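You operate a simulated robot arm through the tools that you are given. There is no shell and no other tool. Be economical: measure what you need, move in short steps, check, and stop when the job is done.

The job below is to be done with a simulated robot arm. You get a single attempt, and the scene is never put back.

JOB
Staple sheets 32 and 47 together and lay them in the black tray.
Fine: square them against the stops of the stapler bed; one staple; leave the stapler up. Where these are worked on the way, their far stop is far enough and under half their travel is too little: stapler.

The check looks at the end state, three seconds after you hand in, the way a careful person would. Anything else that was tipped, shoved, dropped, spilled or broken makes it a failure. Flat cloth is picked up by pressing the open fingertips on it (5 to 10 N) and closing them slowly along it; thin cloth reads only 2 to 8 mm in the jaws.

ROBOT AND FRAMES
A 7-joint arm with a two-finger parallel gripper on a trunk, on a base that drives. Base frame: it is fixed to the floor where the robot stands at the start and does not move with it; the origin is under the middle of the robot, x ahead of it, y to its left, z up; the surface under the hand at the start is at about z = 740. Lengths are in mm, angles in rad, forces in N, time in s.
With the tool pointing down near the work surface it reaches from about 180 to 680 mm from the robot's upright axis, wherever it stands. Its first joint turns from -2.897 to 2.897 rad. Places, roughly: out [1000, -600, 700]; stapler [1100, -300, 900]. Payload 3.43 kg.
Tool frame: the origin (TCP) lies between the finger pads and is the grasp point; the fingertips stand 30 mm ahead of it; z points along the fingers, y is the line along which they close. Largest opening 94 mm; finger width 28, thickness 10; the body of the gripper, 50 by 96 mm, starts 55 mm behind the TCP.
Orientation is that of the tool frame in the base frame, as a unit quaternion [x, y, z, w]. With the fingers straight down and closing along the base's y, the tool's x points along the base's -x, its y along +y and its z along -z.

CONTROLS
- The arm moves only by the tool move_arm. Its argument "steps" is a list that holds one entry, the list of rows, each a list of 7 numbers: the shift along the tool's x, y, z in mm, then the turn, a rotation vector about the tool's x, y, z in rad, then the finger opening in mm, from 0 to 94. In form: [[[x, y, z, wx, wy, wz, gripper], ...]]. A call has 1 to 10 rows; each row is the pose to reach, as a shift and turn from the pose commanded when the call began, along the tool's axes at that moment. A row lasts 0.2 s, in which the tool goes at most 50 mm and 0.15 rad; a call with a longer step from one row to the next is refused whole, and so is a gripper value outside its range. A pose out of reach is approached as far as the arm can. The call stops where the force on the tool passes 60 N (or 10 N more than at its start, if that is more) or the arm is blocked; 0.2 s more then pass. Each finger travels about 108 mm/s and halts on what it meets, pressing with about 40 N; the grip force reading is that of the motor and also rises with nothing between the fingers. The clock runs only during rows and for 0.2 s after the last one: add rows that repeat a pose to give the fingers time. It gives the time, the measured TCP pose, the force on the tool (base axes), the opening and the grip force at its end, in the units of the frame above (readings bear some noise), with the torque about the TCP (base axes, N m) and any sound that the robot's microphone picked up.
- Cameras (640 x 400 px; columns grow to the right, rows downward): "scene" is now at [434.8, -7, 1227.6]; the picture's right is [-0.00, -0.17, -0.99], its down [-0.76, -0.64, 0.11] and it looks along [-0.65, 0.75, -0.13] (base axes); focal length 214 px, centre (320, 200). "wrist" rides on the gripper at [76, 14, -102] in the tool frame; the picture's right is [-0.18, 0.98, 0.00], its down [-0.75, -0.14, -0.64] and it looks along [-0.63, -0.12, 0.77] (tool axes); focal length 243 px, centre (320, 200). There is no depth. A picture from a camera that has moved, and an enlarged one, comes with that camera's place and axes in the base frame and with its lens.
- camera(camera): a new picture of that camera. The clock stands still meanwhile.
- move_column(by): slides the trunk up (or, below 0, down) by that many mm; the arm and the scene camera ride with it, the base frame stays. It gives what a move gives, with no picture.
- steer(legs): drives the robot by 1 to 6 legs, each [ahead, left, turn to the left] in mm, mm and rad, along the robot's own axes; the way and the turn of a leg run together, so that a leg with both is an arc; at most 1500 mm and 3.142 rad a leg. The arm and the cameras ride along, it lands a little off, and it stops where it bumps. It gives what a move gives.
- turn_head(pan, tilt): turns the head with the scene camera to pan (to the left, within 1.396 rad either way) and tilt (down, from -0.506 to 1.204), counted from straight ahead of the robot. It gives what a move gives.
- inspect(camera, box): a new picture of the part [left, top, right, bottom] of that camera's present view, enlarged. The clock stands still meanwhile.
- finish_job(): hands the job in; it is judged then, once.

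Work in short steps. Places have to be worked out from the pictures, the camera data and where the tool is seen: move nearer, look again, correct. Check each grasp and each placing, and mend what went wrong. You have 120 turns and 82 pictures in all, those below and enlarged ones among them. Open the gripper and draw the arm clear of the work before you hand the job in, unless the task says otherwise; then end with one line.

The tools are called by a JSON object that holds its "fn" and its "kwargs". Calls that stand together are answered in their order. move_arm: Moves the arm, as the interface text tells. Its arguments: {"type":"object","properties":{"steps":{"type":"array"}},"required":["steps"]} The other tools are called the same way: move_column (by) slides the trunk up or down; steer (legs) drives the base; turn_head (pan, tilt) turns the head that bears the scene camera; camera (camera) takes a picture; inspect (camera, box) takes an enlarged picture of a part of a camera's view; finish_job () hands the job in.

At the start:

```text
clock: 0.0
tool_pos: [387.9, -91.0, 1111.0]
orientation: [0.0, 1.0, 0.001, 0.0]
ft_force: [-0.2, 0.5, -0.7]
moment: [0.02, 0.03, -0.03]
grip_width: 94.0
grasp_force: 0.0
trunk travel left (down, up): [-250.0, 340.0]
robot x, y, heading: [3.5, 0.3, -0.003]
head pan, tilt: [1.4, 0.703]
```

scene: 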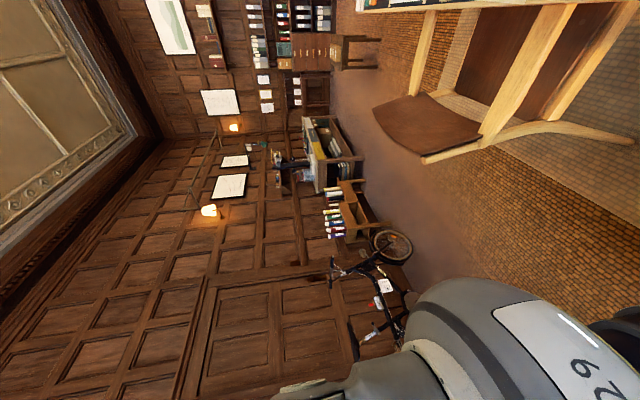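
wrist: 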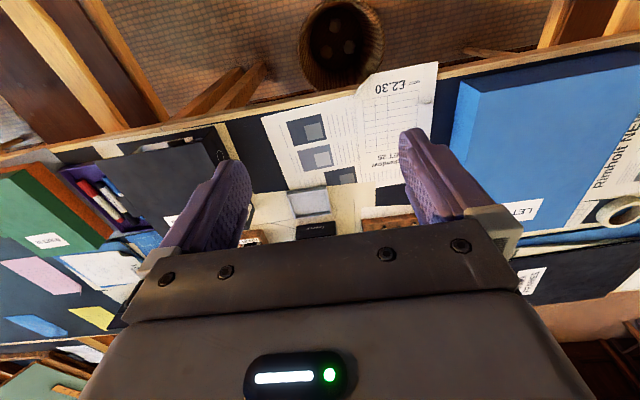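

The head looks left and the picture is rolled; I turn it ahead and down toward the table and the stapler.

{"fn": "turn_head", "kwargs": {"pan": -0.3, "tilt": 0.6}}

{"fn": "camera", "kwargs": {"camera": "scene"}}

```text
clock: 1.7
tool_pos: [388.2, -90.6, 1112.9]
orientation: [0.0, 1.0, 0.0, -0.001]
ft_force: [-0.7, -0.4, 0.4]
moment: [-0.03, -0.04, 0.01]
grip_width: 94.1
grasp_force: 0.0
trunk travel left (down, up): [-250.0, 340.0]
robot x, y, heading: [0.0, 0.9, -0.001]
head pan, tilt: [-0.3, 0.6]
```

```text
79 pictures are left
camera scene: at [443.7, -116.7, 1157.6], right [0.0, -0.96, 0.3], down [-0.82, 0.17, 0.54], along [-0.57, -0.24, -0.79], focal length 214 px, centre (320, 200)
```

scene: 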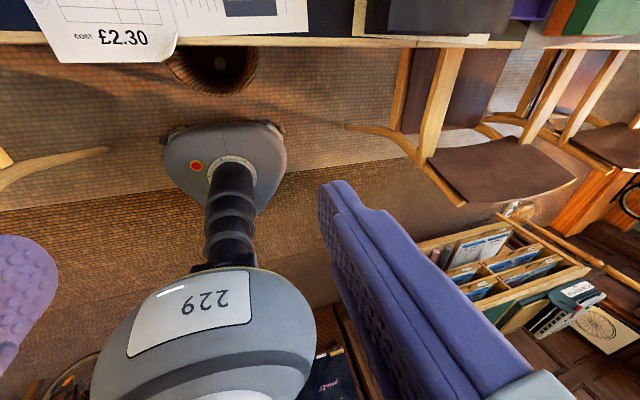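

The scene camera's mounting is odd (it looks back at the robot). I try a neutral head to understand its geometry.

{"fn": "turn_head", "kwargs": {"pan": 0, "tilt": 0}}

{"fn": "camera", "kwargs": {"camera": "scene"}}

{"fn": "camera", "kwargs": {"camera": "wrist"}}

```text
clock: 2.7
tool_pos: [388.3, -91.9, 1111.8]
orientation: [0.0, 1.0, 0.0, 0.0]
ft_force: [-0.5, -0.1, 0.5]
moment: [0.02, -0.03, 0.0]
grip_width: 94.3
grasp_force: 0.1
trunk travel left (down, up): [-250.0, 340.0]
robot x, y, heading: [-2.2, 1.5, 0.003]
head pan, tilt: [0.0, 0.0]
```

```text
78 pictures are left
camera scene: at [498.8, -90.6, 1152.0], right [0.0, -1.0, 0.0], down [-1.0, 0.0, 0.0], along [0.0, 0.0, -1.0], focal length 214 px, centre (320, 200)
```

scene: 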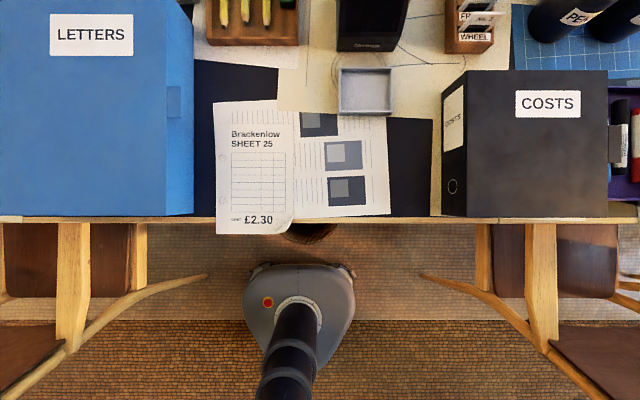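

```text
77 pictures are left
camera wrist: at [311.5, -76.0, 1214.4], right [0.18, 0.98, 0.0], down [0.75, -0.14, 0.64], along [0.63, -0.12, -0.77], focal length 243 px, centre (320, 200)
```

wrist: 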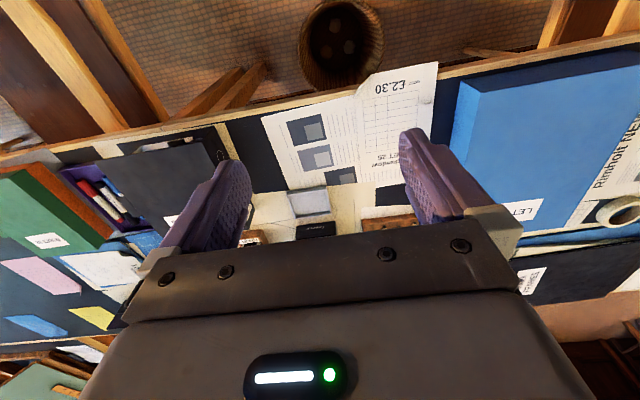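

So pan 0/tilt 0 looks straight down; negative tilt looks ahead. I look ahead and to the right, where the stapler and "out" are.

{"fn": "turn_head", "kwargs": {"pan": 0, "tilt": -0.506}}

{"fn": "camera", "kwargs": {"camera": "scene"}}

{"fn": "turn_head", "kwargs": {"pan": -0.8, "tilt": -0.5}}

{"fn": "camera", "kwargs": {"camera": "scene"}}

```text
clock: 3.7
tool_pos: [388.1, -89.4, 1111.2]
orientation: [0.0, 1.0, 0.0, -0.001]
ft_force: [0.0, 0.1, 0.0]
moment: [-0.04, -0.02, 0.01]
grip_width: 94.2
grasp_force: 0.0
trunk travel left (down, up): [-250.0, 340.0]
robot x, y, heading: [0.5, 0.3, -0.001]
head pan, tilt: [0.0, -0.499]
```

```text
76 pictures are left
camera scene: at [539.0, -90.6, 1175.0], right [0.0, -1.0, 0.0], down [-0.88, 0.0, -0.48], along [0.48, 0.0, -0.88], focal length 214 px, centre (320, 200)
```

scene: 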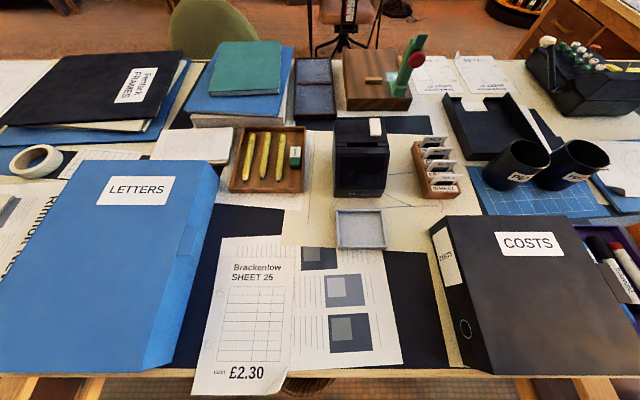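

```text
clock: 4.8
tool_pos: [388.5, -89.7, 1112.8]
orientation: [0.0, 1.0, 0.0, 0.0]
ft_force: [0.2, 0.0, -0.3]
moment: [0.0, 0.0, 0.03]
grip_width: 94.1
grasp_force: 0.0
trunk travel left (down, up): [-250.0, 340.0]
robot x, y, heading: [-1.2, 2.1, -0.001]
head pan, tilt: [-0.799, -0.499]
```

```text
75 pictures are left
camera scene: at [539.0, -138.6, 1195.3], right [0.0, -0.7, 0.72], down [-0.88, -0.34, -0.33], along [0.48, -0.63, -0.61], focal length 214 px, centre (320, 200)
```

scene: 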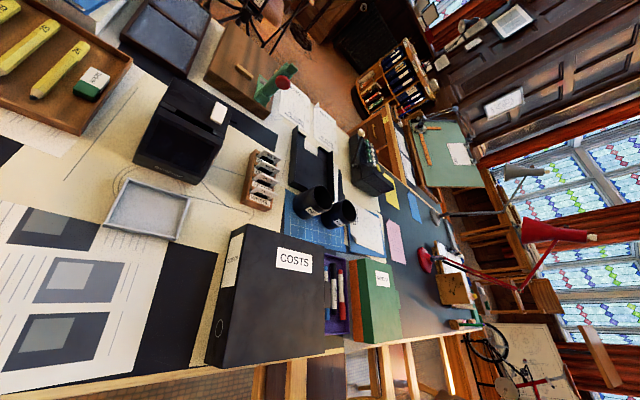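

The stapler (wooden box with green lever) is near (1090,-260), the black tray near (1000,-560). I look closer to read the sheets behind them.

{"fn": "turn_head", "kwargs": {"pan": -0.3, "tilt": -0.506}}

{"fn": "inspect", "kwargs": {"camera": "scene", "box": [240, 20, 480, 170]}}

```text
clock: 5.7
tool_pos: [388.7, -91.1, 1113.0]
orientation: [0.0, 1.0, -0.001, 0.001]
ft_force: [0.5, 0.2, 0.2]
moment: [0.02, -0.01, 0.02]
grip_width: 93.9
grasp_force: 0.0
trunk travel left (down, up): [-250.0, 340.0]
robot x, y, heading: [0.1, -0.1, -0.002]
head pan, tilt: [-0.3, -0.499]
```

```text
2.67 times, centred on (360, 95) of scene
camera zoom: at [539.0, -110.4, 1178.1], right [0.0, -0.95, 0.3], down [-0.88, -0.14, -0.46], along [0.48, -0.26, -0.84], focal length 572 px, centre (213, 480)
```

zoom: 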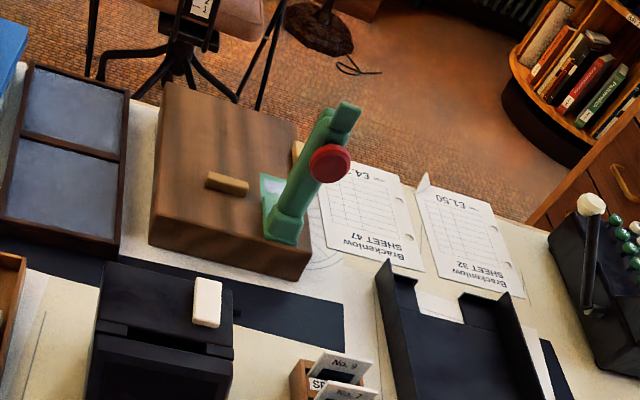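

Sheets 47 and 32 lie on the far edge of the table, so I'll need to drive round. I look left, and ahead far side, to find which way is free.

{"fn": "move_column", "kwargs": {"by": 300}}

{"fn": "turn_head", "kwargs": {"pan": 0.8, "tilt": -0.4}}

{"fn": "camera", "kwargs": {"camera": "scene"}}

{"fn": "turn_head", "kwargs": {"pan": -0.8, "tilt": -0.4}}

{"fn": "camera", "kwargs": {"camera": "scene"}}

{"fn": "turn_head", "kwargs": {"pan": 0, "tilt": -0.506}}

{"fn": "camera", "kwargs": {"camera": "scene"}}

```text
clock: 8.7
tool_pos: [389.2, -90.4, 1411.5]
orientation: [0.0, 1.0, 0.0, 0.0]
ft_force: [-1.0, -0.6, -0.1]
moment: [0.01, 0.0, 0.01]
grip_width: 94.2
grasp_force: 0.1
trunk travel left (down, up): [-550.0, 40.0]
robot x, y, heading: [2.3, 0.3, -0.001]
head pan, tilt: [-0.3, -0.499]
```

```text
clock: 10.1
tool_pos: [388.6, -90.0, 1412.5]
orientation: [0.0, 1.0, -0.001, -0.001]
ft_force: [0.5, -0.3, 0.6]
moment: [-0.03, 0.0, 0.0]
grip_width: 94.0
grasp_force: 0.0
trunk travel left (down, up): [-550.0, 40.0]
robot x, y, heading: [0.2, 4.1, -0.0]
head pan, tilt: [0.799, -0.4]
```

```text
73 pictures are left
camera scene: at [532.0, -38.2, 1491.0], right [0.0, -0.7, -0.72], down [-0.92, 0.28, -0.27], along [0.39, 0.66, -0.64], focal length 214 px, centre (320, 200)
```

scene: 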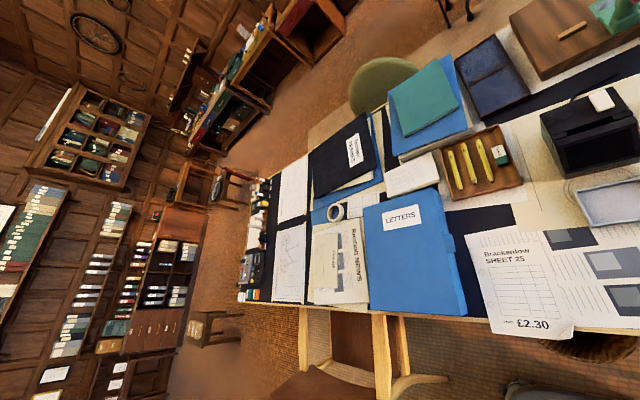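

```text
clock: 11.7
tool_pos: [388.5, -90.6, 1412.3]
orientation: [0.001, 1.0, 0.0, 0.0]
ft_force: [0.9, -0.1, 0.2]
moment: [0.0, 0.0, -0.02]
grip_width: 94.0
grasp_force: 0.1
trunk travel left (down, up): [-550.0, 40.0]
robot x, y, heading: [2.1, 0.0, 0.002]
head pan, tilt: [-0.799, -0.4]
```

```text
72 pictures are left
camera scene: at [532.0, -143.0, 1491.0], right [0.0, -0.7, 0.72], down [-0.92, -0.28, -0.27], along [0.39, -0.66, -0.64], focal length 214 px, centre (320, 200)
```

scene: 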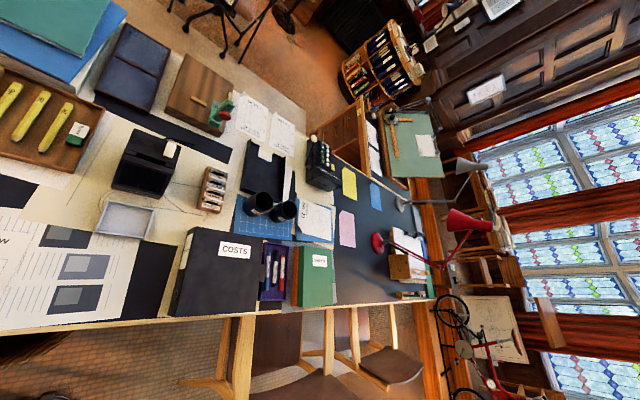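

```text
clock: 12.8
tool_pos: [387.7, -91.6, 1412.1]
orientation: [0.001, 1.0, 0.0, 0.0]
ft_force: [-0.3, 0.1, 0.4]
moment: [0.02, 0.0, 0.02]
grip_width: 94.2
grasp_force: 0.0
trunk travel left (down, up): [-550.0, 40.0]
robot x, y, heading: [0.6, 2.1, -0.002]
head pan, tilt: [0.0, -0.499]
```

```text
71 pictures are left
camera scene: at [539.1, -90.7, 1475.0], right [0.0, -1.0, 0.0], down [-0.88, 0.0, -0.48], along [0.48, 0.0, -0.88], focal length 214 px, centre (320, 200)
```

scene: 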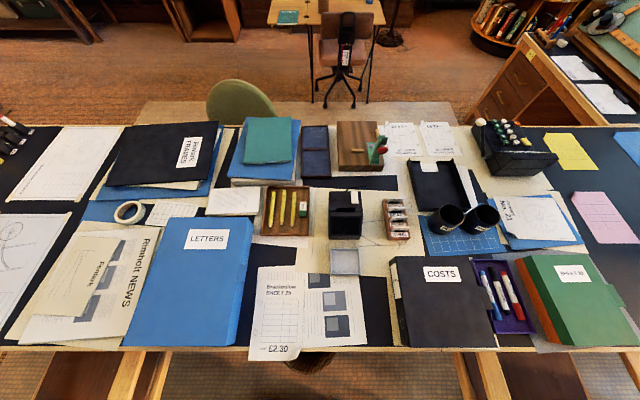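

The right end is closed off by a desk; the left end (y≈1550) is open, with a chair around (0,1000). I check the floor behind and left before backing off.

{"fn": "turn_head", "kwargs": {"pan": 0.9, "tilt": 0.4}}

{"fn": "camera", "kwargs": {"camera": "scene"}}

{"fn": "turn_head", "kwargs": {"pan": 0.3, "tilt": 1.0}}

{"fn": "camera", "kwargs": {"camera": "scene"}}

```text
clock: 14.1
tool_pos: [389.0, -91.9, 1412.8]
orientation: [0.0, 1.0, 0.001, 0.0]
ft_force: [-0.5, -0.5, -0.2]
moment: [-0.01, 0.02, -0.01]
grip_width: 93.9
grasp_force: 0.1
trunk travel left (down, up): [-550.0, 40.0]
robot x, y, heading: [0.7, 2.4, 0.002]
head pan, tilt: [0.901, 0.4]
```

```text
70 pictures are left
camera scene: at [462.1, -18.0, 1484.4], right [0.0, -0.62, -0.78], down [-0.92, -0.3, 0.24], along [-0.39, 0.72, -0.57], focal length 214 px, centre (320, 200)
```

scene: 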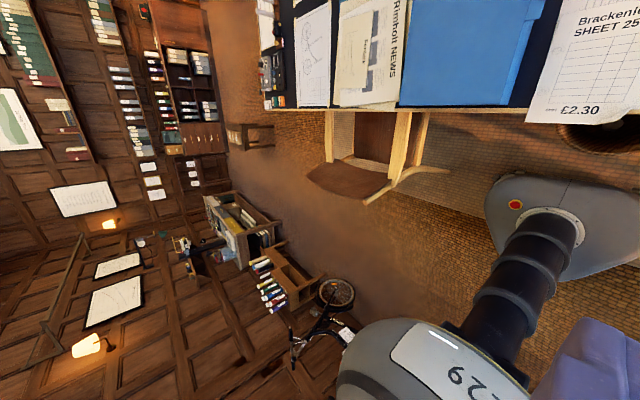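

```text
clock: 15.1
tool_pos: [386.9, -90.4, 1413.1]
orientation: [-0.001, 1.0, 0.0, 0.0]
ft_force: [0.5, -0.5, -0.1]
moment: [0.01, 0.0, 0.04]
grip_width: 93.7
grasp_force: 0.1
trunk travel left (down, up): [-550.0, 40.0]
robot x, y, heading: [2.8, 0.8, 0.0]
head pan, tilt: [0.3, 1.0]
```

```text
69 pictures are left
camera scene: at [411.8, -69.9, 1475.5], right [0.0, -0.95, -0.3], down [-0.54, -0.25, 0.8], along [-0.84, 0.16, -0.52], focal length 214 px, centre (320, 200)
```

scene: 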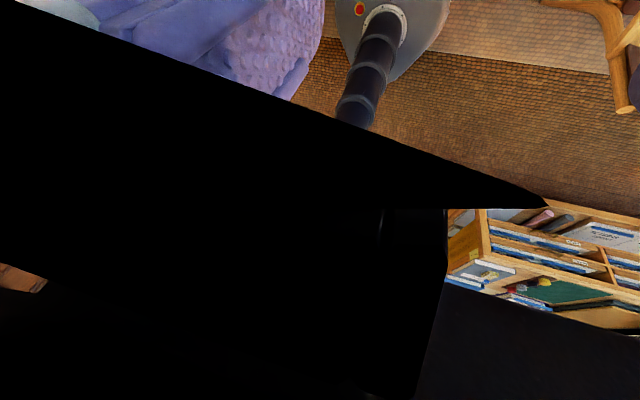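

The open floor is behind-left; chair reaches to about x≈-150. I back off diagonally, pass the chair, and drive past the left table end in open floor.

{"fn": "steer", "kwargs": {"legs": [[-750, 200, 0], [0, 1100, 0], [0, 1050, 0]]}}

{"fn": "turn_head", "kwargs": {"pan": 0, "tilt": -0.506}}

{"fn": "camera", "kwargs": {"camera": "scene"}}

```text
clock: 29.5
tool_pos: [-396.7, 2275.6, 1411.1]
orientation: [-0.01, 1.0, 0.0, 0.0]
ft_force: [0.5, 0.3, 0.7]
moment: [-0.01, -0.01, -0.05]
grip_width: 93.8
grasp_force: 0.1
trunk travel left (down, up): [-550.0, 40.0]
robot x, y, heading: [-789.5, 2357.6, 0.023]
head pan, tilt: [0.3, 1.0]
```

```text
clock: 31.1
tool_pos: [-397.2, 2275.8, 1412.6]
orientation: [-0.011, 1.0, 0.0, 0.0]
ft_force: [0.3, 0.2, -0.2]
moment: [0.0, 0.0, 0.0]
grip_width: 93.8
grasp_force: 0.0
trunk travel left (down, up): [-550.0, 40.0]
robot x, y, heading: [-784.7, 2353.3, 0.028]
head pan, tilt: [0.0, -0.499]
```

```text
68 pictures are left
camera scene: at [-246.5, 2278.4, 1475.0], right [0.02, -1.0, 0.0], down [-0.88, -0.02, -0.48], along [0.48, 0.01, -0.88], focal length 214 px, centre (320, 200)
```

scene: 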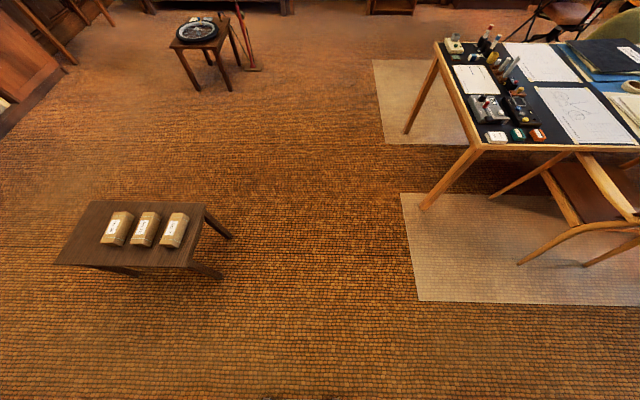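

The lane between table end (y≈1570) and the stool (y≥2880) is free. I drive ahead to x≈1850 and turn to face back.

{"fn": "steer", "kwargs": {"legs": [[1300, -130, -0.025], [1330, -60, 0], [0, 0, 1.57], [0, 0, 1.57]]}}

{"fn": "turn_head", "kwargs": {"pan": 0.9, "tilt": -0.3}}

{"fn": "camera", "kwargs": {"camera": "scene"}}

```text
clock: 51.6
tool_pos: [1429.6, 2238.0, 1412.9]
orientation: [1.0, 0.016, 0.0, 0.0]
ft_force: [0.7, 0.2, -0.1]
moment: [0.01, -0.02, 0.01]
grip_width: 94.2
grasp_force: 0.0
trunk travel left (down, up): [-550.0, 40.0]
robot x, y, heading: [1821.3, 2154.3, -3.113]
head pan, tilt: [0.0, -0.499]
```

```text
clock: 52.8
tool_pos: [1431.8, 2238.1, 1411.9]
orientation: [1.0, 0.016, 0.0, 0.0]
ft_force: [-1.1, -0.2, 0.1]
moment: [0.03, 0.02, 0.03]
grip_width: 93.9
grasp_force: 0.0
trunk travel left (down, up): [-550.0, 40.0]
robot x, y, heading: [1820.4, 2160.6, -3.107]
head pan, tilt: [0.901, -0.3]
```

```text
67 pictures are left
camera scene: at [1297.1, 2171.7, 1493.2], right [-0.02, 0.62, -0.78], down [0.96, -0.2, -0.18], along [-0.27, -0.76, -0.59], focal length 214 px, centre (320, 200)
```

scene: 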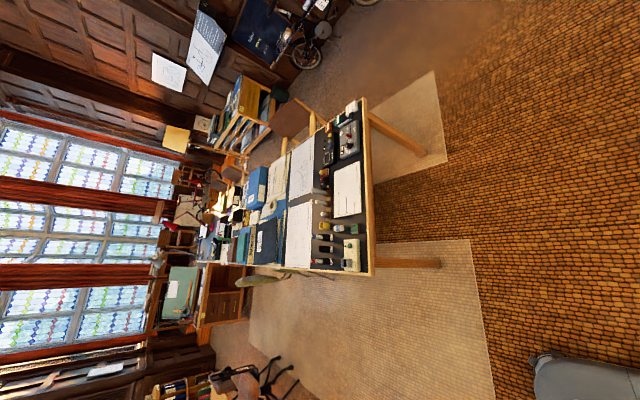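

The green chair stays within x<~1550 and the swivel chair x>~2350, so I go along x≈1930 in the lane, then check again.

{"fn": "steer", "kwargs": {"legs": [[-110, 0, -0.032], [0, 1200, 0]]}}

{"fn": "camera", "kwargs": {"camera": "scene"}}

```text
clock: 59.7
tool_pos: [1535.6, 1048.6, 1412.0]
orientation: [1.0, -0.008, 0.001, -0.001]
ft_force: [-0.5, 0.0, -0.7]
moment: [0.0, 0.02, 0.01]
grip_width: 94.0
grasp_force: 0.0
trunk travel left (down, up): [-550.0, 40.0]
robot x, y, heading: [1919.4, 955.1, 3.132]
head pan, tilt: [0.901, -0.3]
```

```text
66 pictures are left
camera scene: at [1399.2, 989.2, 1493.2], right [0.01, 0.62, -0.78], down [0.95, -0.24, -0.18], along [-0.31, -0.74, -0.59], focal length 214 px, centre (320, 200)
```

scene: 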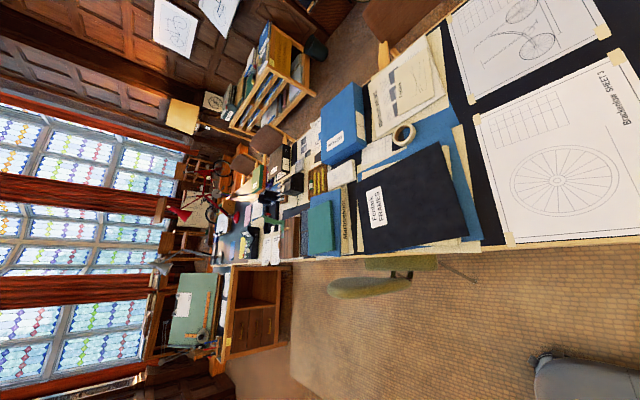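

The lane is clear past the green chair. I continue to y≈-430 and look at the workplace.

{"fn": "steer", "kwargs": {"legs": [[30, 700, 0.01], [0, 690, 0]]}}

{"fn": "turn_head", "kwargs": {"pan": 0, "tilt": -0.3}}

{"fn": "camera", "kwargs": {"camera": "scene"}}

```text
clock: 66.9
tool_pos: [1493.0, -340.7, 1411.8]
orientation: [1.0, -0.002, 0.0, -0.001]
ft_force: [0.5, -0.1, -0.3]
moment: [0.03, 0.04, -0.06]
grip_width: 94.2
grasp_force: 0.0
trunk travel left (down, up): [-550.0, 40.0]
robot x, y, heading: [1879.3, -434.1, 3.141]
head pan, tilt: [0.901, -0.3]
```

```text
clock: 68.1
tool_pos: [1492.0, -339.4, 1413.0]
orientation: [1.0, -0.002, 0.0, 0.001]
ft_force: [-0.4, 0.1, -0.7]
moment: [-0.01, 0.03, -0.01]
grip_width: 93.8
grasp_force: 0.1
trunk travel left (down, up): [-550.0, 40.0]
robot x, y, heading: [1880.7, -431.2, 3.137]
head pan, tilt: [0.0, -0.3]
```

```text
65 pictures are left
camera scene: at [1357.7, -339.2, 1463.5], right [0.0, 1.0, 0.0], down [0.96, 0.0, -0.3], along [-0.3, 0.0, -0.96], focal length 214 px, centre (320, 200)
```

scene: 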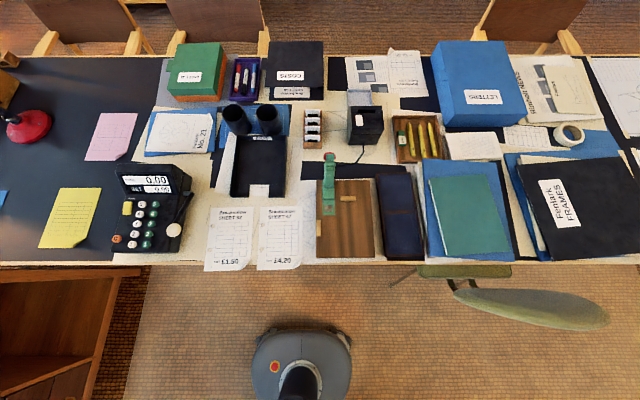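

I'm in position with a good view. I zoom on the stapler, sheets and tray.

{"fn": "inspect", "kwargs": {"camera": "scene", "box": [190, 120, 400, 285]}}

{"fn": "inspect", "kwargs": {"camera": "scene", "box": [300, 140, 390, 270]}}

```text
2.42 times, centred on (295, 202) of scene
camera zoom: at [1357.7, -339.2, 1463.5], right [0.0, 1.0, 0.0], down [0.96, 0.0, -0.3], along [-0.3, 0.0, -0.96], focal length 520 px, centre (381, 194)
```

zoom: 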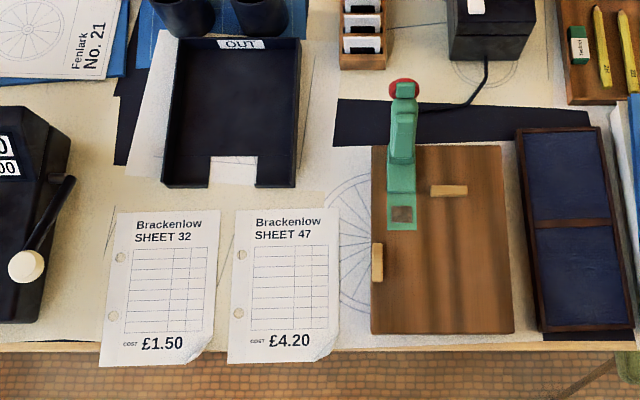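

```text
3.08 times, centred on (345, 205) of scene
camera zoom: at [1357.7, -339.2, 1463.5], right [0.0, 1.0, 0.0], down [0.96, 0.0, -0.3], along [-0.3, 0.0, -0.96], focal length 660 px, centre (243, 185)
```

zoom: 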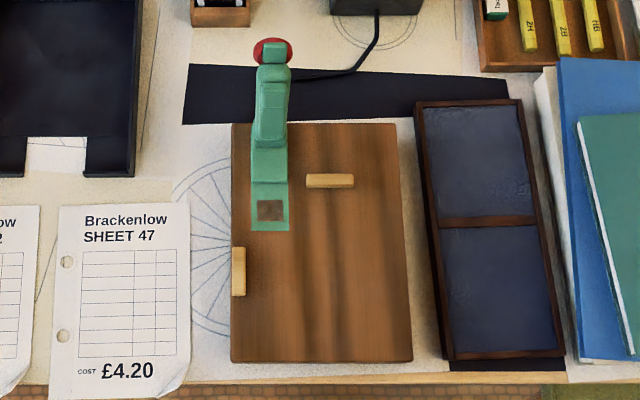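

The bed has a left stop and a back stop; sheets lie in the right orientation, overhanging the table edge (x≈1347) by ~20 mm, so a horizontal pinch at the overhang works. I turn the hand horizontal with the jaws closing vertically.

{"fn": "move_arm", "kwargs": {"steps": [[[0, 0, 0, 0.0864, -0.0864, -0.0864, 94], [0, 0, 0, 0.1728, -0.1728, -0.1728, 94], [0, 0, 0, 0.2592, -0.2592, -0.2592, 94], [0, 0, 0, 0.3456, -0.3456, -0.3456, 94], [0, 0, 0, 0.432, -0.432, -0.432, 94], [0, 0, 0, 0.5184, -0.5184, -0.5184, 94], [0, 0, 0, 0.6046, -0.6046, -0.6046, 94]]]}}

{"fn": "move_arm", "kwargs": {"steps": [[[0, 0, 0, 0.0864, -0.0864, -0.0864, 94], [0, 0, 0, 0.1728, -0.1728, -0.1728, 94], [0, 0, 0, 0.2592, -0.2592, -0.2592, 94], [0, 0, 0, 0.3456, -0.3456, -0.3456, 94], [0, 0, 0, 0.432, -0.432, -0.432, 94], [0, 0, 0, 0.5184, -0.5184, -0.5184, 94], [0, 0, 0, 0.6046, -0.6046, -0.6046, 94]]]}}

```text
clock: 69.7
tool_pos: [1440.9, -339.2, 1414.7]
orientation: [0.866, 0.289, -0.288, -0.289]
ft_force: [0.6, -0.4, 0.0]
moment: [0.03, 0.01, -0.04]
grip_width: 93.9
grasp_force: 0.1
out of reach, approached as far as the arm can: row 5, 6, 7
trunk travel left (down, up): [-550.0, 40.0]
robot x, y, heading: [1883.2, -429.9, 3.142]
head pan, tilt: [0.0, -0.3]
```

```text
clock: 71.3
tool_pos: [1428.6, -326.9, 1407.7]
orientation: [-0.499, -0.5, 0.499, 0.502]
ft_force: [0.3, 0.7, -0.7]
moment: [-0.04, 0.0, 0.02]
grip_width: 94.0
grasp_force: 0.1
out of reach, approached as far as the arm can: row 1, 2, 3, 4, 5, 6, 7
trunk travel left (down, up): [-550.0, 40.0]
robot x, y, heading: [1876.3, -429.9, 3.138]
head pan, tilt: [0.0, -0.3]
```

The hand is now horizontal. I lower the trunk so the hand approaches table level, still in front of the table edge.

{"fn": "move_column", "kwargs": {"by": -420}}

{"fn": "move_arm", "kwargs": {"steps": [[[-30, 40, 0, 0, 0, 0, 60], [-60, 80, 0, 0, 0, 0, 60], [-90, 120, 0, 0, 0, 0, 60], [-115, 160, 0, 0, 0, 0, 60]]]}}

{"fn": "camera", "kwargs": {"camera": "wrist"}}

{"fn": "camera", "kwargs": {"camera": "scene"}}

```text
refused: -420 is not a number from -400 to 400
```

```text
clock: 72.3
tool_pos: [1429.8, -447.0, 1245.2]
orientation: [0.501, 0.499, -0.499, -0.501]
ft_force: [-0.3, 0.4, -0.4]
moment: [0.0, -0.02, -0.01]
grip_width: 59.8
grasp_force: 0.1
trunk travel left (down, up): [-550.0, 40.0]
robot x, y, heading: [1877.8, -435.7, 3.139]
head pan, tilt: [0.0, -0.3]
```

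```text
62 pictures are left
camera wrist: at [1530.8, -370.6, 1231.4], right [0.0, -0.18, -0.98], down [0.64, -0.76, 0.14], along [-0.77, -0.63, 0.12], focal length 243 px, centre (320, 200)
```

wrist: 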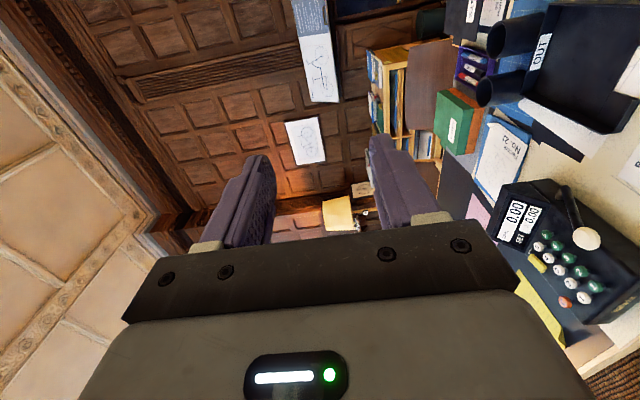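

```text
61 pictures are left
camera scene: at [1480.3, -582.5, 1245.7], right [0.0, 0.0, 1.0], down [-0.29, 0.96, 0.0], along [-0.96, -0.29, 0.0], focal length 214 px, centre (320, 200)
```

scene: 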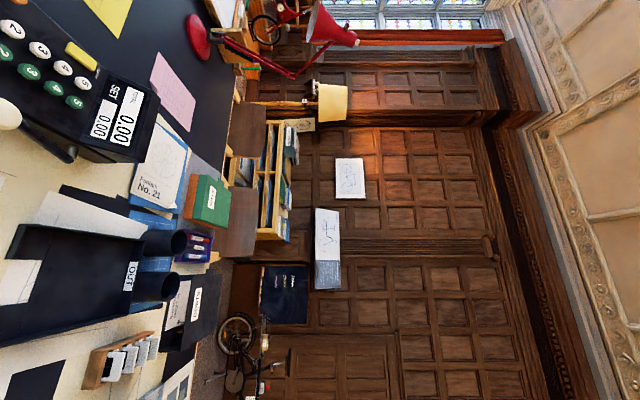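

The scene camera in fact rides on the hand. I lower the trunk 400 (the arm proved it can reach this), keeping the hand in front of the table edge, and aim the camera at the fingertips.

{"fn": "move_column", "kwargs": {"by": -400}}

{"fn": "turn_head", "kwargs": {"pan": 0, "tilt": 1.0}}

{"fn": "camera", "kwargs": {"camera": "scene"}}

{"fn": "camera", "kwargs": {"camera": "wrist"}}

```text
clock: 76.1
tool_pos: [1428.5, -445.7, 846.2]
orientation: [0.501, 0.499, -0.499, -0.501]
ft_force: [-0.5, -0.3, -0.4]
moment: [0.01, -0.01, 0.03]
grip_width: 59.8
grasp_force: 0.1
trunk travel left (down, up): [-150.0, 440.0]
robot x, y, heading: [1881.3, -430.9, 3.139]
head pan, tilt: [0.0, -0.3]
```

```text
clock: 77.6
tool_pos: [1428.1, -446.2, 846.9]
orientation: [0.501, 0.499, -0.499, -0.501]
ft_force: [-0.1, -0.2, 0.1]
moment: [0.01, 0.01, 0.01]
grip_width: 60.1
grasp_force: 0.2
trunk travel left (down, up): [-150.0, 440.0]
robot x, y, heading: [1878.1, -430.9, 3.137]
head pan, tilt: [0.0, 1.0]
```

```text
60 pictures are left
camera scene: at [1489.5, -469.0, 846.4], right [0.0, 0.0, 1.0], down [0.84, 0.54, 0.0], along [-0.54, 0.84, 0.0], focal length 214 px, centre (320, 200)
```

scene: 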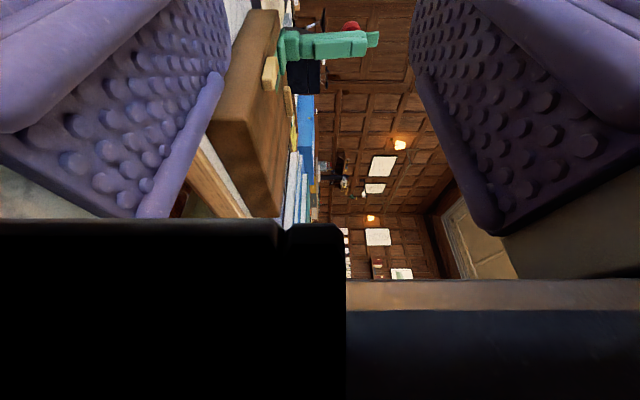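

```text
59 pictures are left
camera wrist: at [1530.7, -369.9, 832.0], right [0.0, -0.18, -0.98], down [0.64, -0.76, 0.14], along [-0.77, -0.63, 0.12], focal length 243 px, centre (320, 200)
```

wrist: 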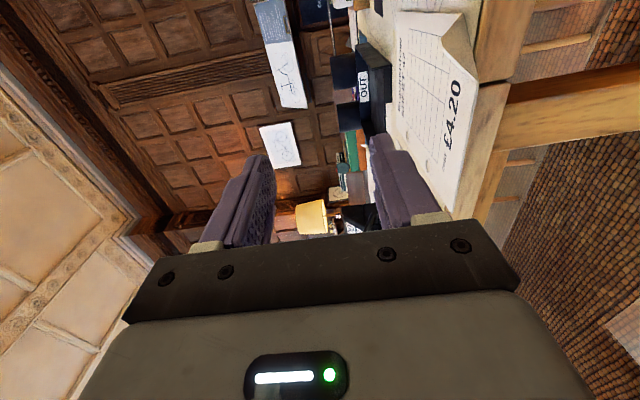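

Stapler bed top is around z≈805-815. I lower the hand to sheet level in front of sheet 47's overhang (yawed by ~0.03 like the sheet), jaws partly open.

{"fn": "move_arm", "kwargs": {"steps": [[[-10, 40, 5, 0, -0.03, 0, 40], [-20, 80, 10, 0, -0.03, 0, 40], [-26, 105, 15, 0, -0.03, 0, 40], [-26, 105, 15, 0, -0.03, 0, 40]]]}}

{"fn": "camera", "kwargs": {"camera": "wrist"}}

{"fn": "camera", "kwargs": {"camera": "scene"}}

```text
clock: 78.6
tool_pos: [1414.0, -474.0, 741.7]
orientation: [-0.494, -0.506, 0.506, 0.493]
ft_force: [-0.1, 0.0, 0.8]
moment: [0.03, 0.01, 0.0]
grip_width: 40.0
grasp_force: 0.1
trunk travel left (down, up): [-150.0, 440.0]
robot x, y, heading: [1881.5, -429.9, 3.136]
head pan, tilt: [0.0, 1.0]
```

```text
58 pictures are left
camera wrist: at [1514.7, -394.0, 726.4], right [0.01, -0.18, -0.98], down [0.66, -0.74, 0.14], along [-0.75, -0.65, 0.12], focal length 243 px, centre (320, 200)
```

wrist: 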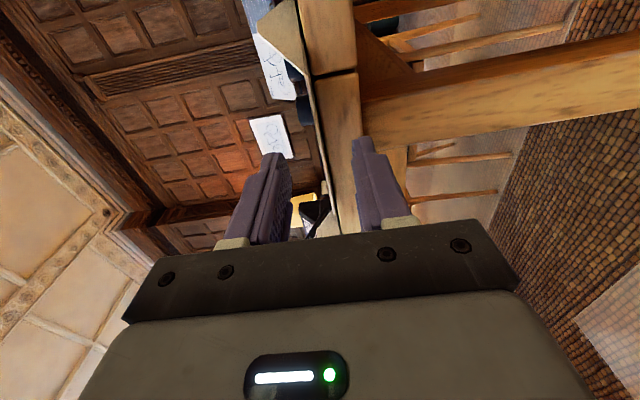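

```text
57 pictures are left
camera scene: at [1476.5, -494.4, 740.8], right [0.0, 0.0, 1.0], down [0.83, 0.56, 0.0], along [-0.56, 0.83, 0.0], focal length 214 px, centre (320, 200)
```

scene: 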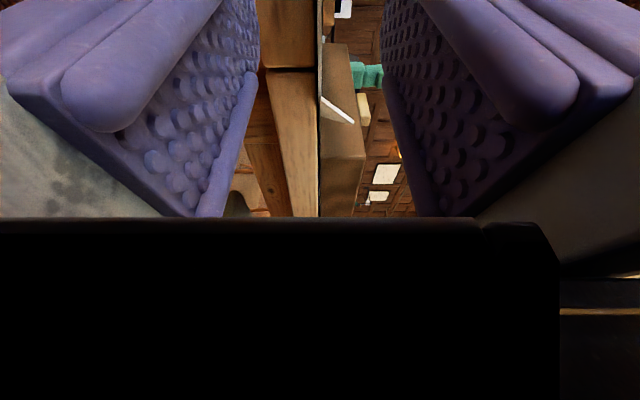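

Sheet plane is at z≈740, edge-on and centred between the jaws. I advance until the tips stand just before the table edge, then close slowly.

{"fn": "move_arm", "kwargs": {"steps": [[[0, 0, 15, 0, 0, 0, 40], [0, 0, 30, 0, 0, 0, 40], [0, 0, 30, 0, 0, 0, 40]]]}}

{"fn": "camera", "kwargs": {"camera": "scene"}}

{"fn": "camera", "kwargs": {"camera": "wrist"}}

```text
clock: 79.4
tool_pos: [1383.4, -473.8, 740.1]
orientation: [-0.494, -0.506, 0.506, 0.493]
ft_force: [-0.9, 0.8, -0.4]
moment: [0.01, -0.02, 0.02]
grip_width: 39.9
grasp_force: 0.1
trunk travel left (down, up): [-150.0, 440.0]
robot x, y, heading: [1881.6, -432.6, 3.133]
head pan, tilt: [0.0, 1.0]
```

```text
56 pictures are left
camera scene: at [1445.6, -495.0, 740.4], right [0.0, 0.0, 1.0], down [0.83, 0.56, 0.0], along [-0.56, 0.83, 0.0], focal length 214 px, centre (320, 200)
```

scene: 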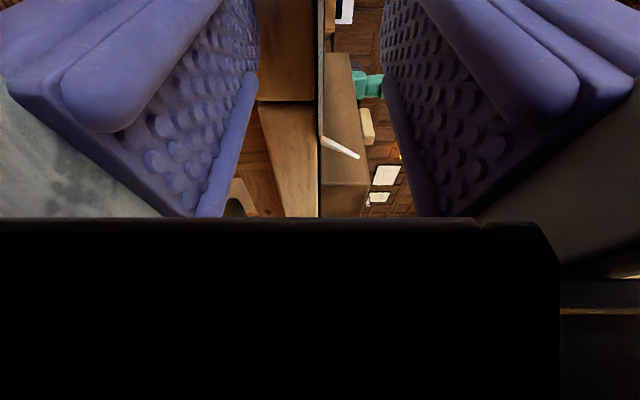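

```text
55 pictures are left
camera wrist: at [1483.8, -394.7, 726.0], right [0.0, -0.18, -0.98], down [0.66, -0.74, 0.14], along [-0.75, -0.65, 0.12], focal length 243 px, centre (320, 200)
```

wrist: 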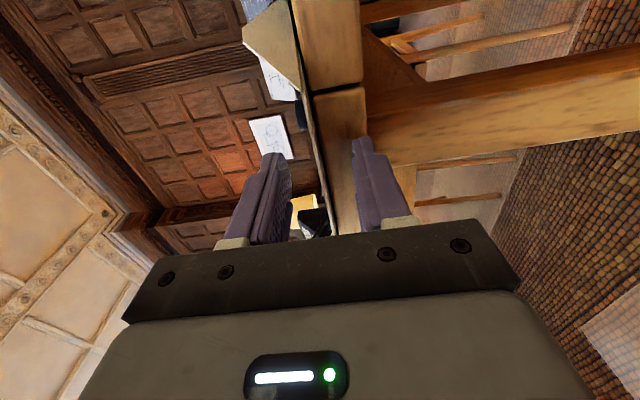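

Clear. I go 4 mm further and close on the sheet edge.

{"fn": "move_arm", "kwargs": {"steps": [[[0, 0, 4, 0, 0, 0, 40], [0, 0, 4, 0, 0, 0, 25], [0, 0, 4, 0, 0, 0, 12], [0, 0, 4, 0, 0, 0, 4], [0, 0, 4, 0, 0, 0, 0], [0, 0, 4, 0, 0, 0, 0], [0, 0, 4, 0, 0, 0, 0]]]}}

{"fn": "camera", "kwargs": {"camera": "wrist"}}

```text
clock: 81.0
tool_pos: [1383.0, -474.0, 741.2]
orientation: [0.493, 0.507, -0.506, -0.494]
ft_force: [40.0, -2.1, -15.5]
moment: [0.11, -0.63, -0.51]
grip_width: 0.7
grasp_force: 35.6
trunk travel left (down, up): [-150.0, 440.0]
robot x, y, heading: [1882.3, -430.4, 3.139]
head pan, tilt: [0.0, 1.0]
```

```text
54 pictures are left
camera wrist: at [1482.0, -394.6, 726.6], right [0.0, -0.18, -0.98], down [0.66, -0.74, 0.14], along [-0.75, -0.65, 0.12], focal length 243 px, centre (320, 200)
```

wrist: 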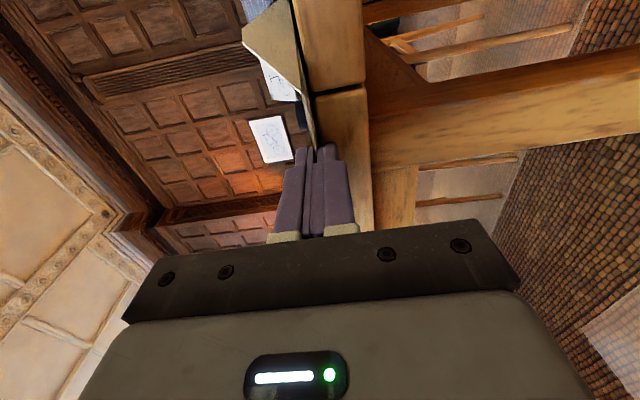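

The tips touched the table edge (x≈1353), gripping the sheet edge. I ease back a little, then lift and check the sheet follows.

{"fn": "move_arm", "kwargs": {"steps": [[[0, 0, -5, 0, 0, 0, 0], [0, 0, -5, 0, 0, 0, 0], [0, -15, -5, 0, 0, 0, 0], [0, -40, -5, 0, 0, 0, 0], [0, -70, -5, 0, 0, 0, 0]]]}}

{"fn": "camera", "kwargs": {"camera": "wrist"}}

{"fn": "camera", "kwargs": {"camera": "scene"}}

```text
clock: 82.2
tool_pos: [1386.8, -473.7, 811.7]
orientation: [0.493, 0.507, -0.507, -0.493]
ft_force: [0.0, 0.4, -0.1]
moment: [-0.03, -0.04, 0.0]
grip_width: 0.7
grasp_force: 35.6
trunk travel left (down, up): [-150.0, 440.0]
robot x, y, heading: [1878.6, -430.0, 3.136]
head pan, tilt: [0.0, 1.0]
```

```text
53 pictures are left
camera wrist: at [1486.2, -394.2, 796.6], right [0.0, -0.18, -0.98], down [0.66, -0.74, 0.14], along [-0.75, -0.65, 0.12], focal length 243 px, centre (320, 200)
```

wrist: 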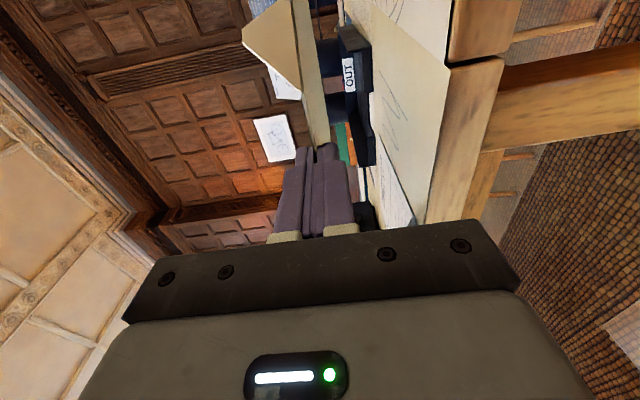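

```text
52 pictures are left
camera scene: at [1448.0, -494.6, 811.1], right [0.0, 0.0, 1.0], down [0.83, 0.56, 0.0], along [-0.56, 0.83, 0.0], focal length 214 px, centre (320, 200)
```

scene: 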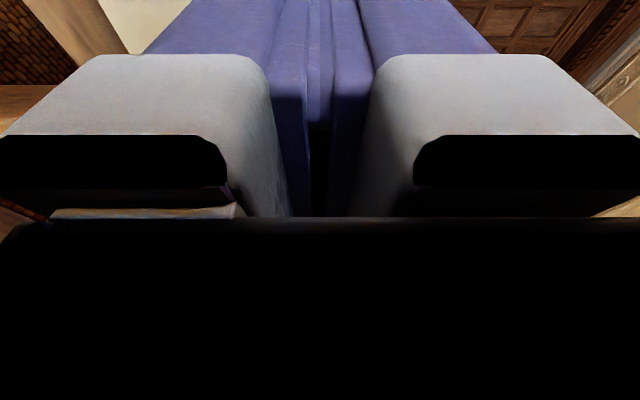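

The sheet is stiff and held flat. I lift higher, carry it over the bed staying forward of the stapler head, and take out the yaw.

{"fn": "move_arm", "kwargs": {"steps": [[[0, -40, -30, 0, 0, 0, 0], [0, -75, -30, 0, 0.01, 0, 0], [45, -75, -31, 0, 0.02, 0, 0], [90, -75, -32, 0, 0.03, 0, 0], [135, -75, -34, 0, 0.03, 0, 0], [180, -75, -35, 0, 0.03, 0, 0], [216, -75, -36, 0, 0.03, 0, 0], [216, -75, -36, 0, 0.03, 0, 0]]]}}

{"fn": "turn_head", "kwargs": {"pan": 0.9, "tilt": 0.3}}

{"fn": "camera", "kwargs": {"camera": "wrist"}}

{"fn": "camera", "kwargs": {"camera": "scene"}}

```text
clock: 84.0
tool_pos: [1414.0, -253.9, 886.6]
orientation: [-0.501, -0.499, 0.499, 0.501]
ft_force: [-0.5, 1.5, -0.4]
moment: [0.03, -0.06, 0.0]
grip_width: 0.6
grasp_force: 35.5
trunk travel left (down, up): [-150.0, 440.0]
robot x, y, heading: [1883.7, -429.7, 3.141]
head pan, tilt: [0.0, 1.0]
```

```text
clock: 85.2
tool_pos: [1416.2, -253.2, 885.6]
orientation: [-0.5, -0.5, 0.499, 0.501]
ft_force: [0.1, 0.1, -1.4]
moment: [-0.01, -0.03, -0.01]
grip_width: 0.7
grasp_force: 35.7
trunk travel left (down, up): [-150.0, 440.0]
robot x, y, heading: [1880.7, -431.3, 3.135]
head pan, tilt: [0.901, 0.3]
```

```text
51 pictures are left
camera wrist: at [1516.8, -176.9, 871.1], right [0.0, -0.18, -0.98], down [0.64, -0.76, 0.14], along [-0.77, -0.63, 0.12], focal length 243 px, centre (320, 200)
```

wrist: 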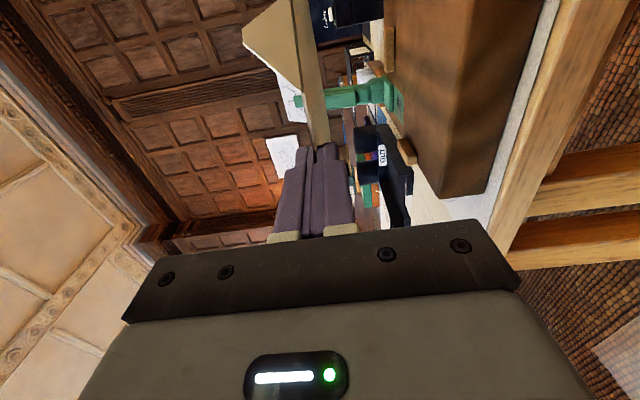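

```text
50 pictures are left
camera scene: at [1487.0, -335.5, 812.5], right [-0.78, 0.0, 0.62], down [0.19, 0.95, 0.23], along [-0.59, 0.3, -0.75], focal length 214 px, centre (320, 200)
```

scene: 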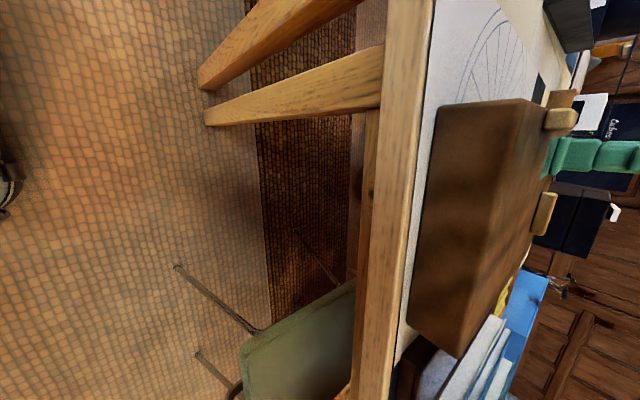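

The bed top is at z≈791. I lower the sheet in front of the stops to just above the bed.

{"fn": "move_arm", "kwargs": {"steps": [[[0, 40, 0, 0, 0, 0, 0], [0, 70, 0, 0, 0, 0, 0], [0, 82, 0, 0, 0, 0, 0], [0, 88, 0, 0, 0, 0, 0], [0, 88, 0, 0, 0, 0, 0]]]}}

{"fn": "camera", "kwargs": {"camera": "wrist"}}

{"fn": "turn_head", "kwargs": {"pan": 0, "tilt": 0.4}}

{"fn": "camera", "kwargs": {"camera": "scene"}}

```text
clock: 86.4
tool_pos: [1413.8, -255.6, 798.9]
orientation: [0.501, 0.5, -0.499, -0.501]
ft_force: [0.4, 0.6, 0.0]
moment: [-0.02, -0.04, -0.02]
grip_width: 0.6
grasp_force: 35.8
trunk travel left (down, up): [-150.0, 440.0]
robot x, y, heading: [1882.0, -432.8, 3.138]
head pan, tilt: [0.901, 0.3]
```

```text
49 pictures are left
camera wrist: at [1517.0, -179.5, 784.0], right [0.0, -0.18, -0.98], down [0.64, -0.76, 0.14], along [-0.77, -0.63, 0.12], focal length 243 px, centre (320, 200)
```

wrist: 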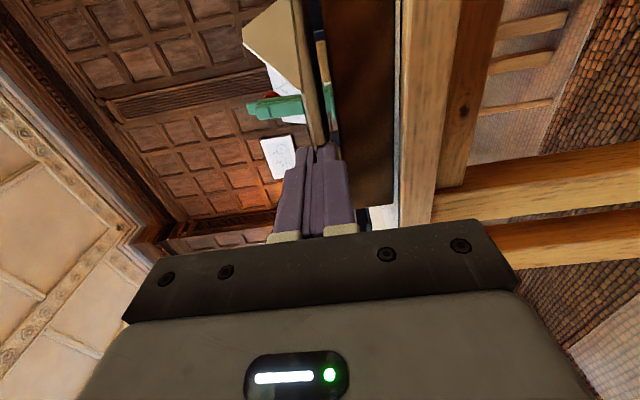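

```text
clock: 87.6
tool_pos: [1414.1, -256.3, 798.8]
orientation: [-0.501, -0.499, 0.499, 0.502]
ft_force: [0.2, -0.5, -1.5]
moment: [-0.02, -0.03, 0.02]
grip_width: 0.7
grasp_force: 35.8
trunk travel left (down, up): [-150.0, 440.0]
robot x, y, heading: [1880.0, -430.4, 3.137]
head pan, tilt: [0.0, 0.4]
```

```text
48 pictures are left
camera scene: at [1452.6, -328.9, 798.6], right [0.0, 0.0, 1.0], down [0.39, 0.92, 0.0], along [-0.92, 0.39, 0.0], focal length 214 px, centre (320, 200)
```

scene: 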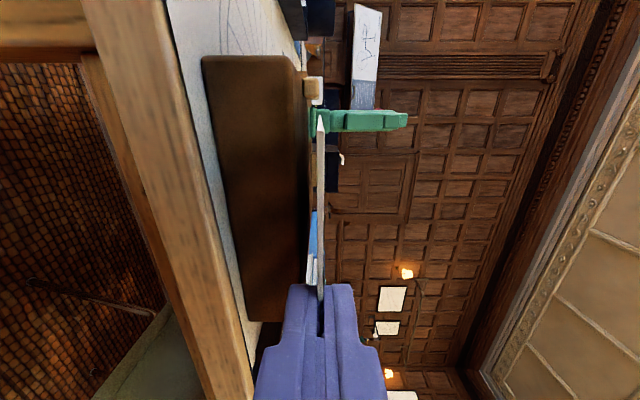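

Good side view: sheet ~10 mm over the bed, ~16 mm to the left stop, ~38 mm to the back stop. I lower to just above the bed and slide most of the way.

{"fn": "move_arm", "kwargs": {"steps": [[[0, 4, 0, 0, 0, 0, 0], [-5, 7, 10, 0, 0, 0, 0], [-9, 7, 20, 0, 0, 0, 0], [-11, 7, 28, 0, 0, 0, 0], [-11, 7, 28, 0, 0, 0, 0]]]}}

{"fn": "inspect", "kwargs": {"camera": "scene", "box": [270, 50, 420, 144]}}

```text
clock: 88.8
tool_pos: [1385.8, -266.9, 791.9]
orientation: [-0.5, -0.5, 0.5, 0.501]
ft_force: [-0.1, 0.4, -0.4]
moment: [0.0, -0.05, 0.02]
grip_width: 0.7
grasp_force: 35.4
trunk travel left (down, up): [-150.0, 440.0]
robot x, y, heading: [1876.6, -432.5, 3.138]
head pan, tilt: [0.0, 0.4]
```

```text
4.26 times, centred on (345, 97) of scene
camera zoom: at [1424.1, -340.5, 791.7], right [0.0, 0.0, 1.0], down [0.39, 0.92, 0.0], along [-0.92, 0.39, 0.0], focal length 913 px, centre (214, 638)
```

zoom: 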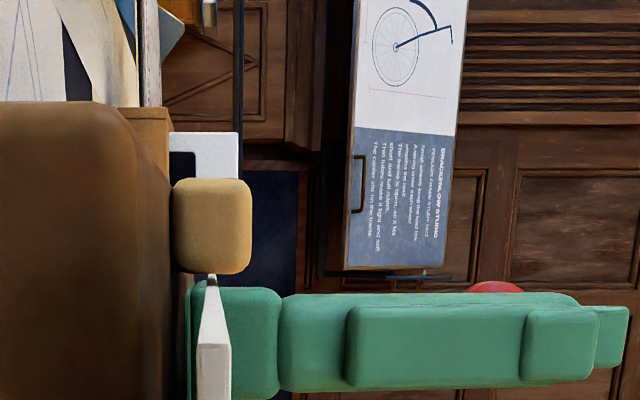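

Left edge is now parallel and 2–3 mm from the left stop; about 10 mm remain to the back stop. I advance carefully watching the force.

{"fn": "move_arm", "kwargs": {"steps": [[[0, 0, 3, 0, 0, 0, 0], [0, 0, 6, 0, 0, 0, 0], [0, 0, 8, 0, 0, 0, 0]]]}}

{"fn": "move_arm", "kwargs": {"steps": [[[0, 0, 2, 0, 0, 0, 0], [0, 0, 2, 0, 0, 0, 0]]]}}

{"fn": "move_arm", "kwargs": {"steps": [[[0, 0, 2, 0, 0, 0, 0], [0, 0, 2, 0, 0, 0, 0]]]}}

```text
clock: 89.6
tool_pos: [1378.2, -267.3, 791.4]
orientation: [0.501, 0.499, -0.499, -0.501]
ft_force: [3.0, -0.9, -0.3]
moment: [0.0, -0.04, 0.16]
grip_width: 0.8
grasp_force: 35.4
trunk travel left (down, up): [-150.0, 440.0]
robot x, y, heading: [1879.0, -431.6, 3.139]
head pan, tilt: [0.0, 0.4]
```

```text
clock: 90.2
tool_pos: [1378.1, -266.5, 792.6]
orientation: [0.501, 0.5, -0.499, -0.501]
ft_force: [17.3, -2.7, -0.1]
moment: [0.01, -0.06, 0.35]
grip_width: 0.6
grasp_force: 35.9
trunk travel left (down, up): [-150.0, 440.0]
robot x, y, heading: [1883.8, -431.2, 3.139]
head pan, tilt: [0.0, 0.4]
```

```text
clock: 90.8
tool_pos: [1378.5, -267.0, 793.3]
orientation: [-0.501, -0.498, 0.499, 0.502]
ft_force: [39.0, -5.5, 0.1]
moment: [0.01, -0.13, 0.35]
grip_width: 0.8
grasp_force: 36.3
trunk travel left (down, up): [-150.0, 440.0]
robot x, y, heading: [1884.4, -433.0, 3.137]
head pan, tilt: [0.0, 0.4]
```

Back stop contact at TCP x≈1378. I ease the push and slide the sheet sideways to the left stop.

{"fn": "move_arm", "kwargs": {"steps": [[[0, 0, -4, 0, 0, 0, 0], [-2, 0, -4, 0, 0, 0, 0], [-3, 0, -4, 0, 0, 0, 0]]]}}

{"fn": "move_arm", "kwargs": {"steps": [[[-1.5, 0, 0, 0, 0, 0, 0], [-1.5, 0, 0, 0, 0, 0, 0]]]}}

{"fn": "inspect", "kwargs": {"camera": "scene", "box": [270, 50, 420, 144]}}

```text
clock: 91.6
tool_pos: [1378.2, -268.9, 792.2]
orientation: [-0.5, -0.499, 0.499, 0.501]
ft_force: [3.9, 3.5, 0.6]
moment: [-0.1, -0.02, -0.49]
grip_width: 0.4
grasp_force: 35.8
trunk travel left (down, up): [-150.0, 440.0]
robot x, y, heading: [1882.5, -431.3, 3.135]
head pan, tilt: [0.0, 0.4]
```

```text
clock: 92.2
tool_pos: [1377.8, -270.0, 791.7]
orientation: [-0.501, -0.499, 0.498, 0.501]
ft_force: [-0.5, 10.6, -0.2]
moment: [-0.04, 0.0, -1.24]
grip_width: 0.7
grasp_force: 35.5
trunk travel left (down, up): [-150.0, 440.0]
robot x, y, heading: [1881.0, -429.6, 3.139]
head pan, tilt: [0.0, 0.4]
```

```text
4.26 times, centred on (345, 97) of scene
camera zoom: at [1416.3, -342.8, 791.6], right [0.0, 0.0, 1.0], down [0.39, 0.92, 0.0], along [-0.92, 0.39, 0.0], focal length 913 px, centre (214, 638)
```

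zoom: 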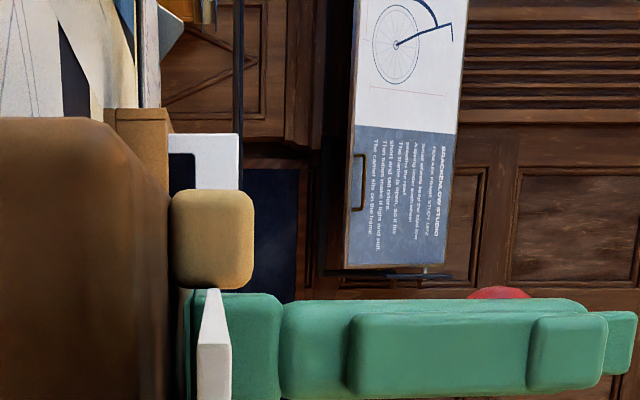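

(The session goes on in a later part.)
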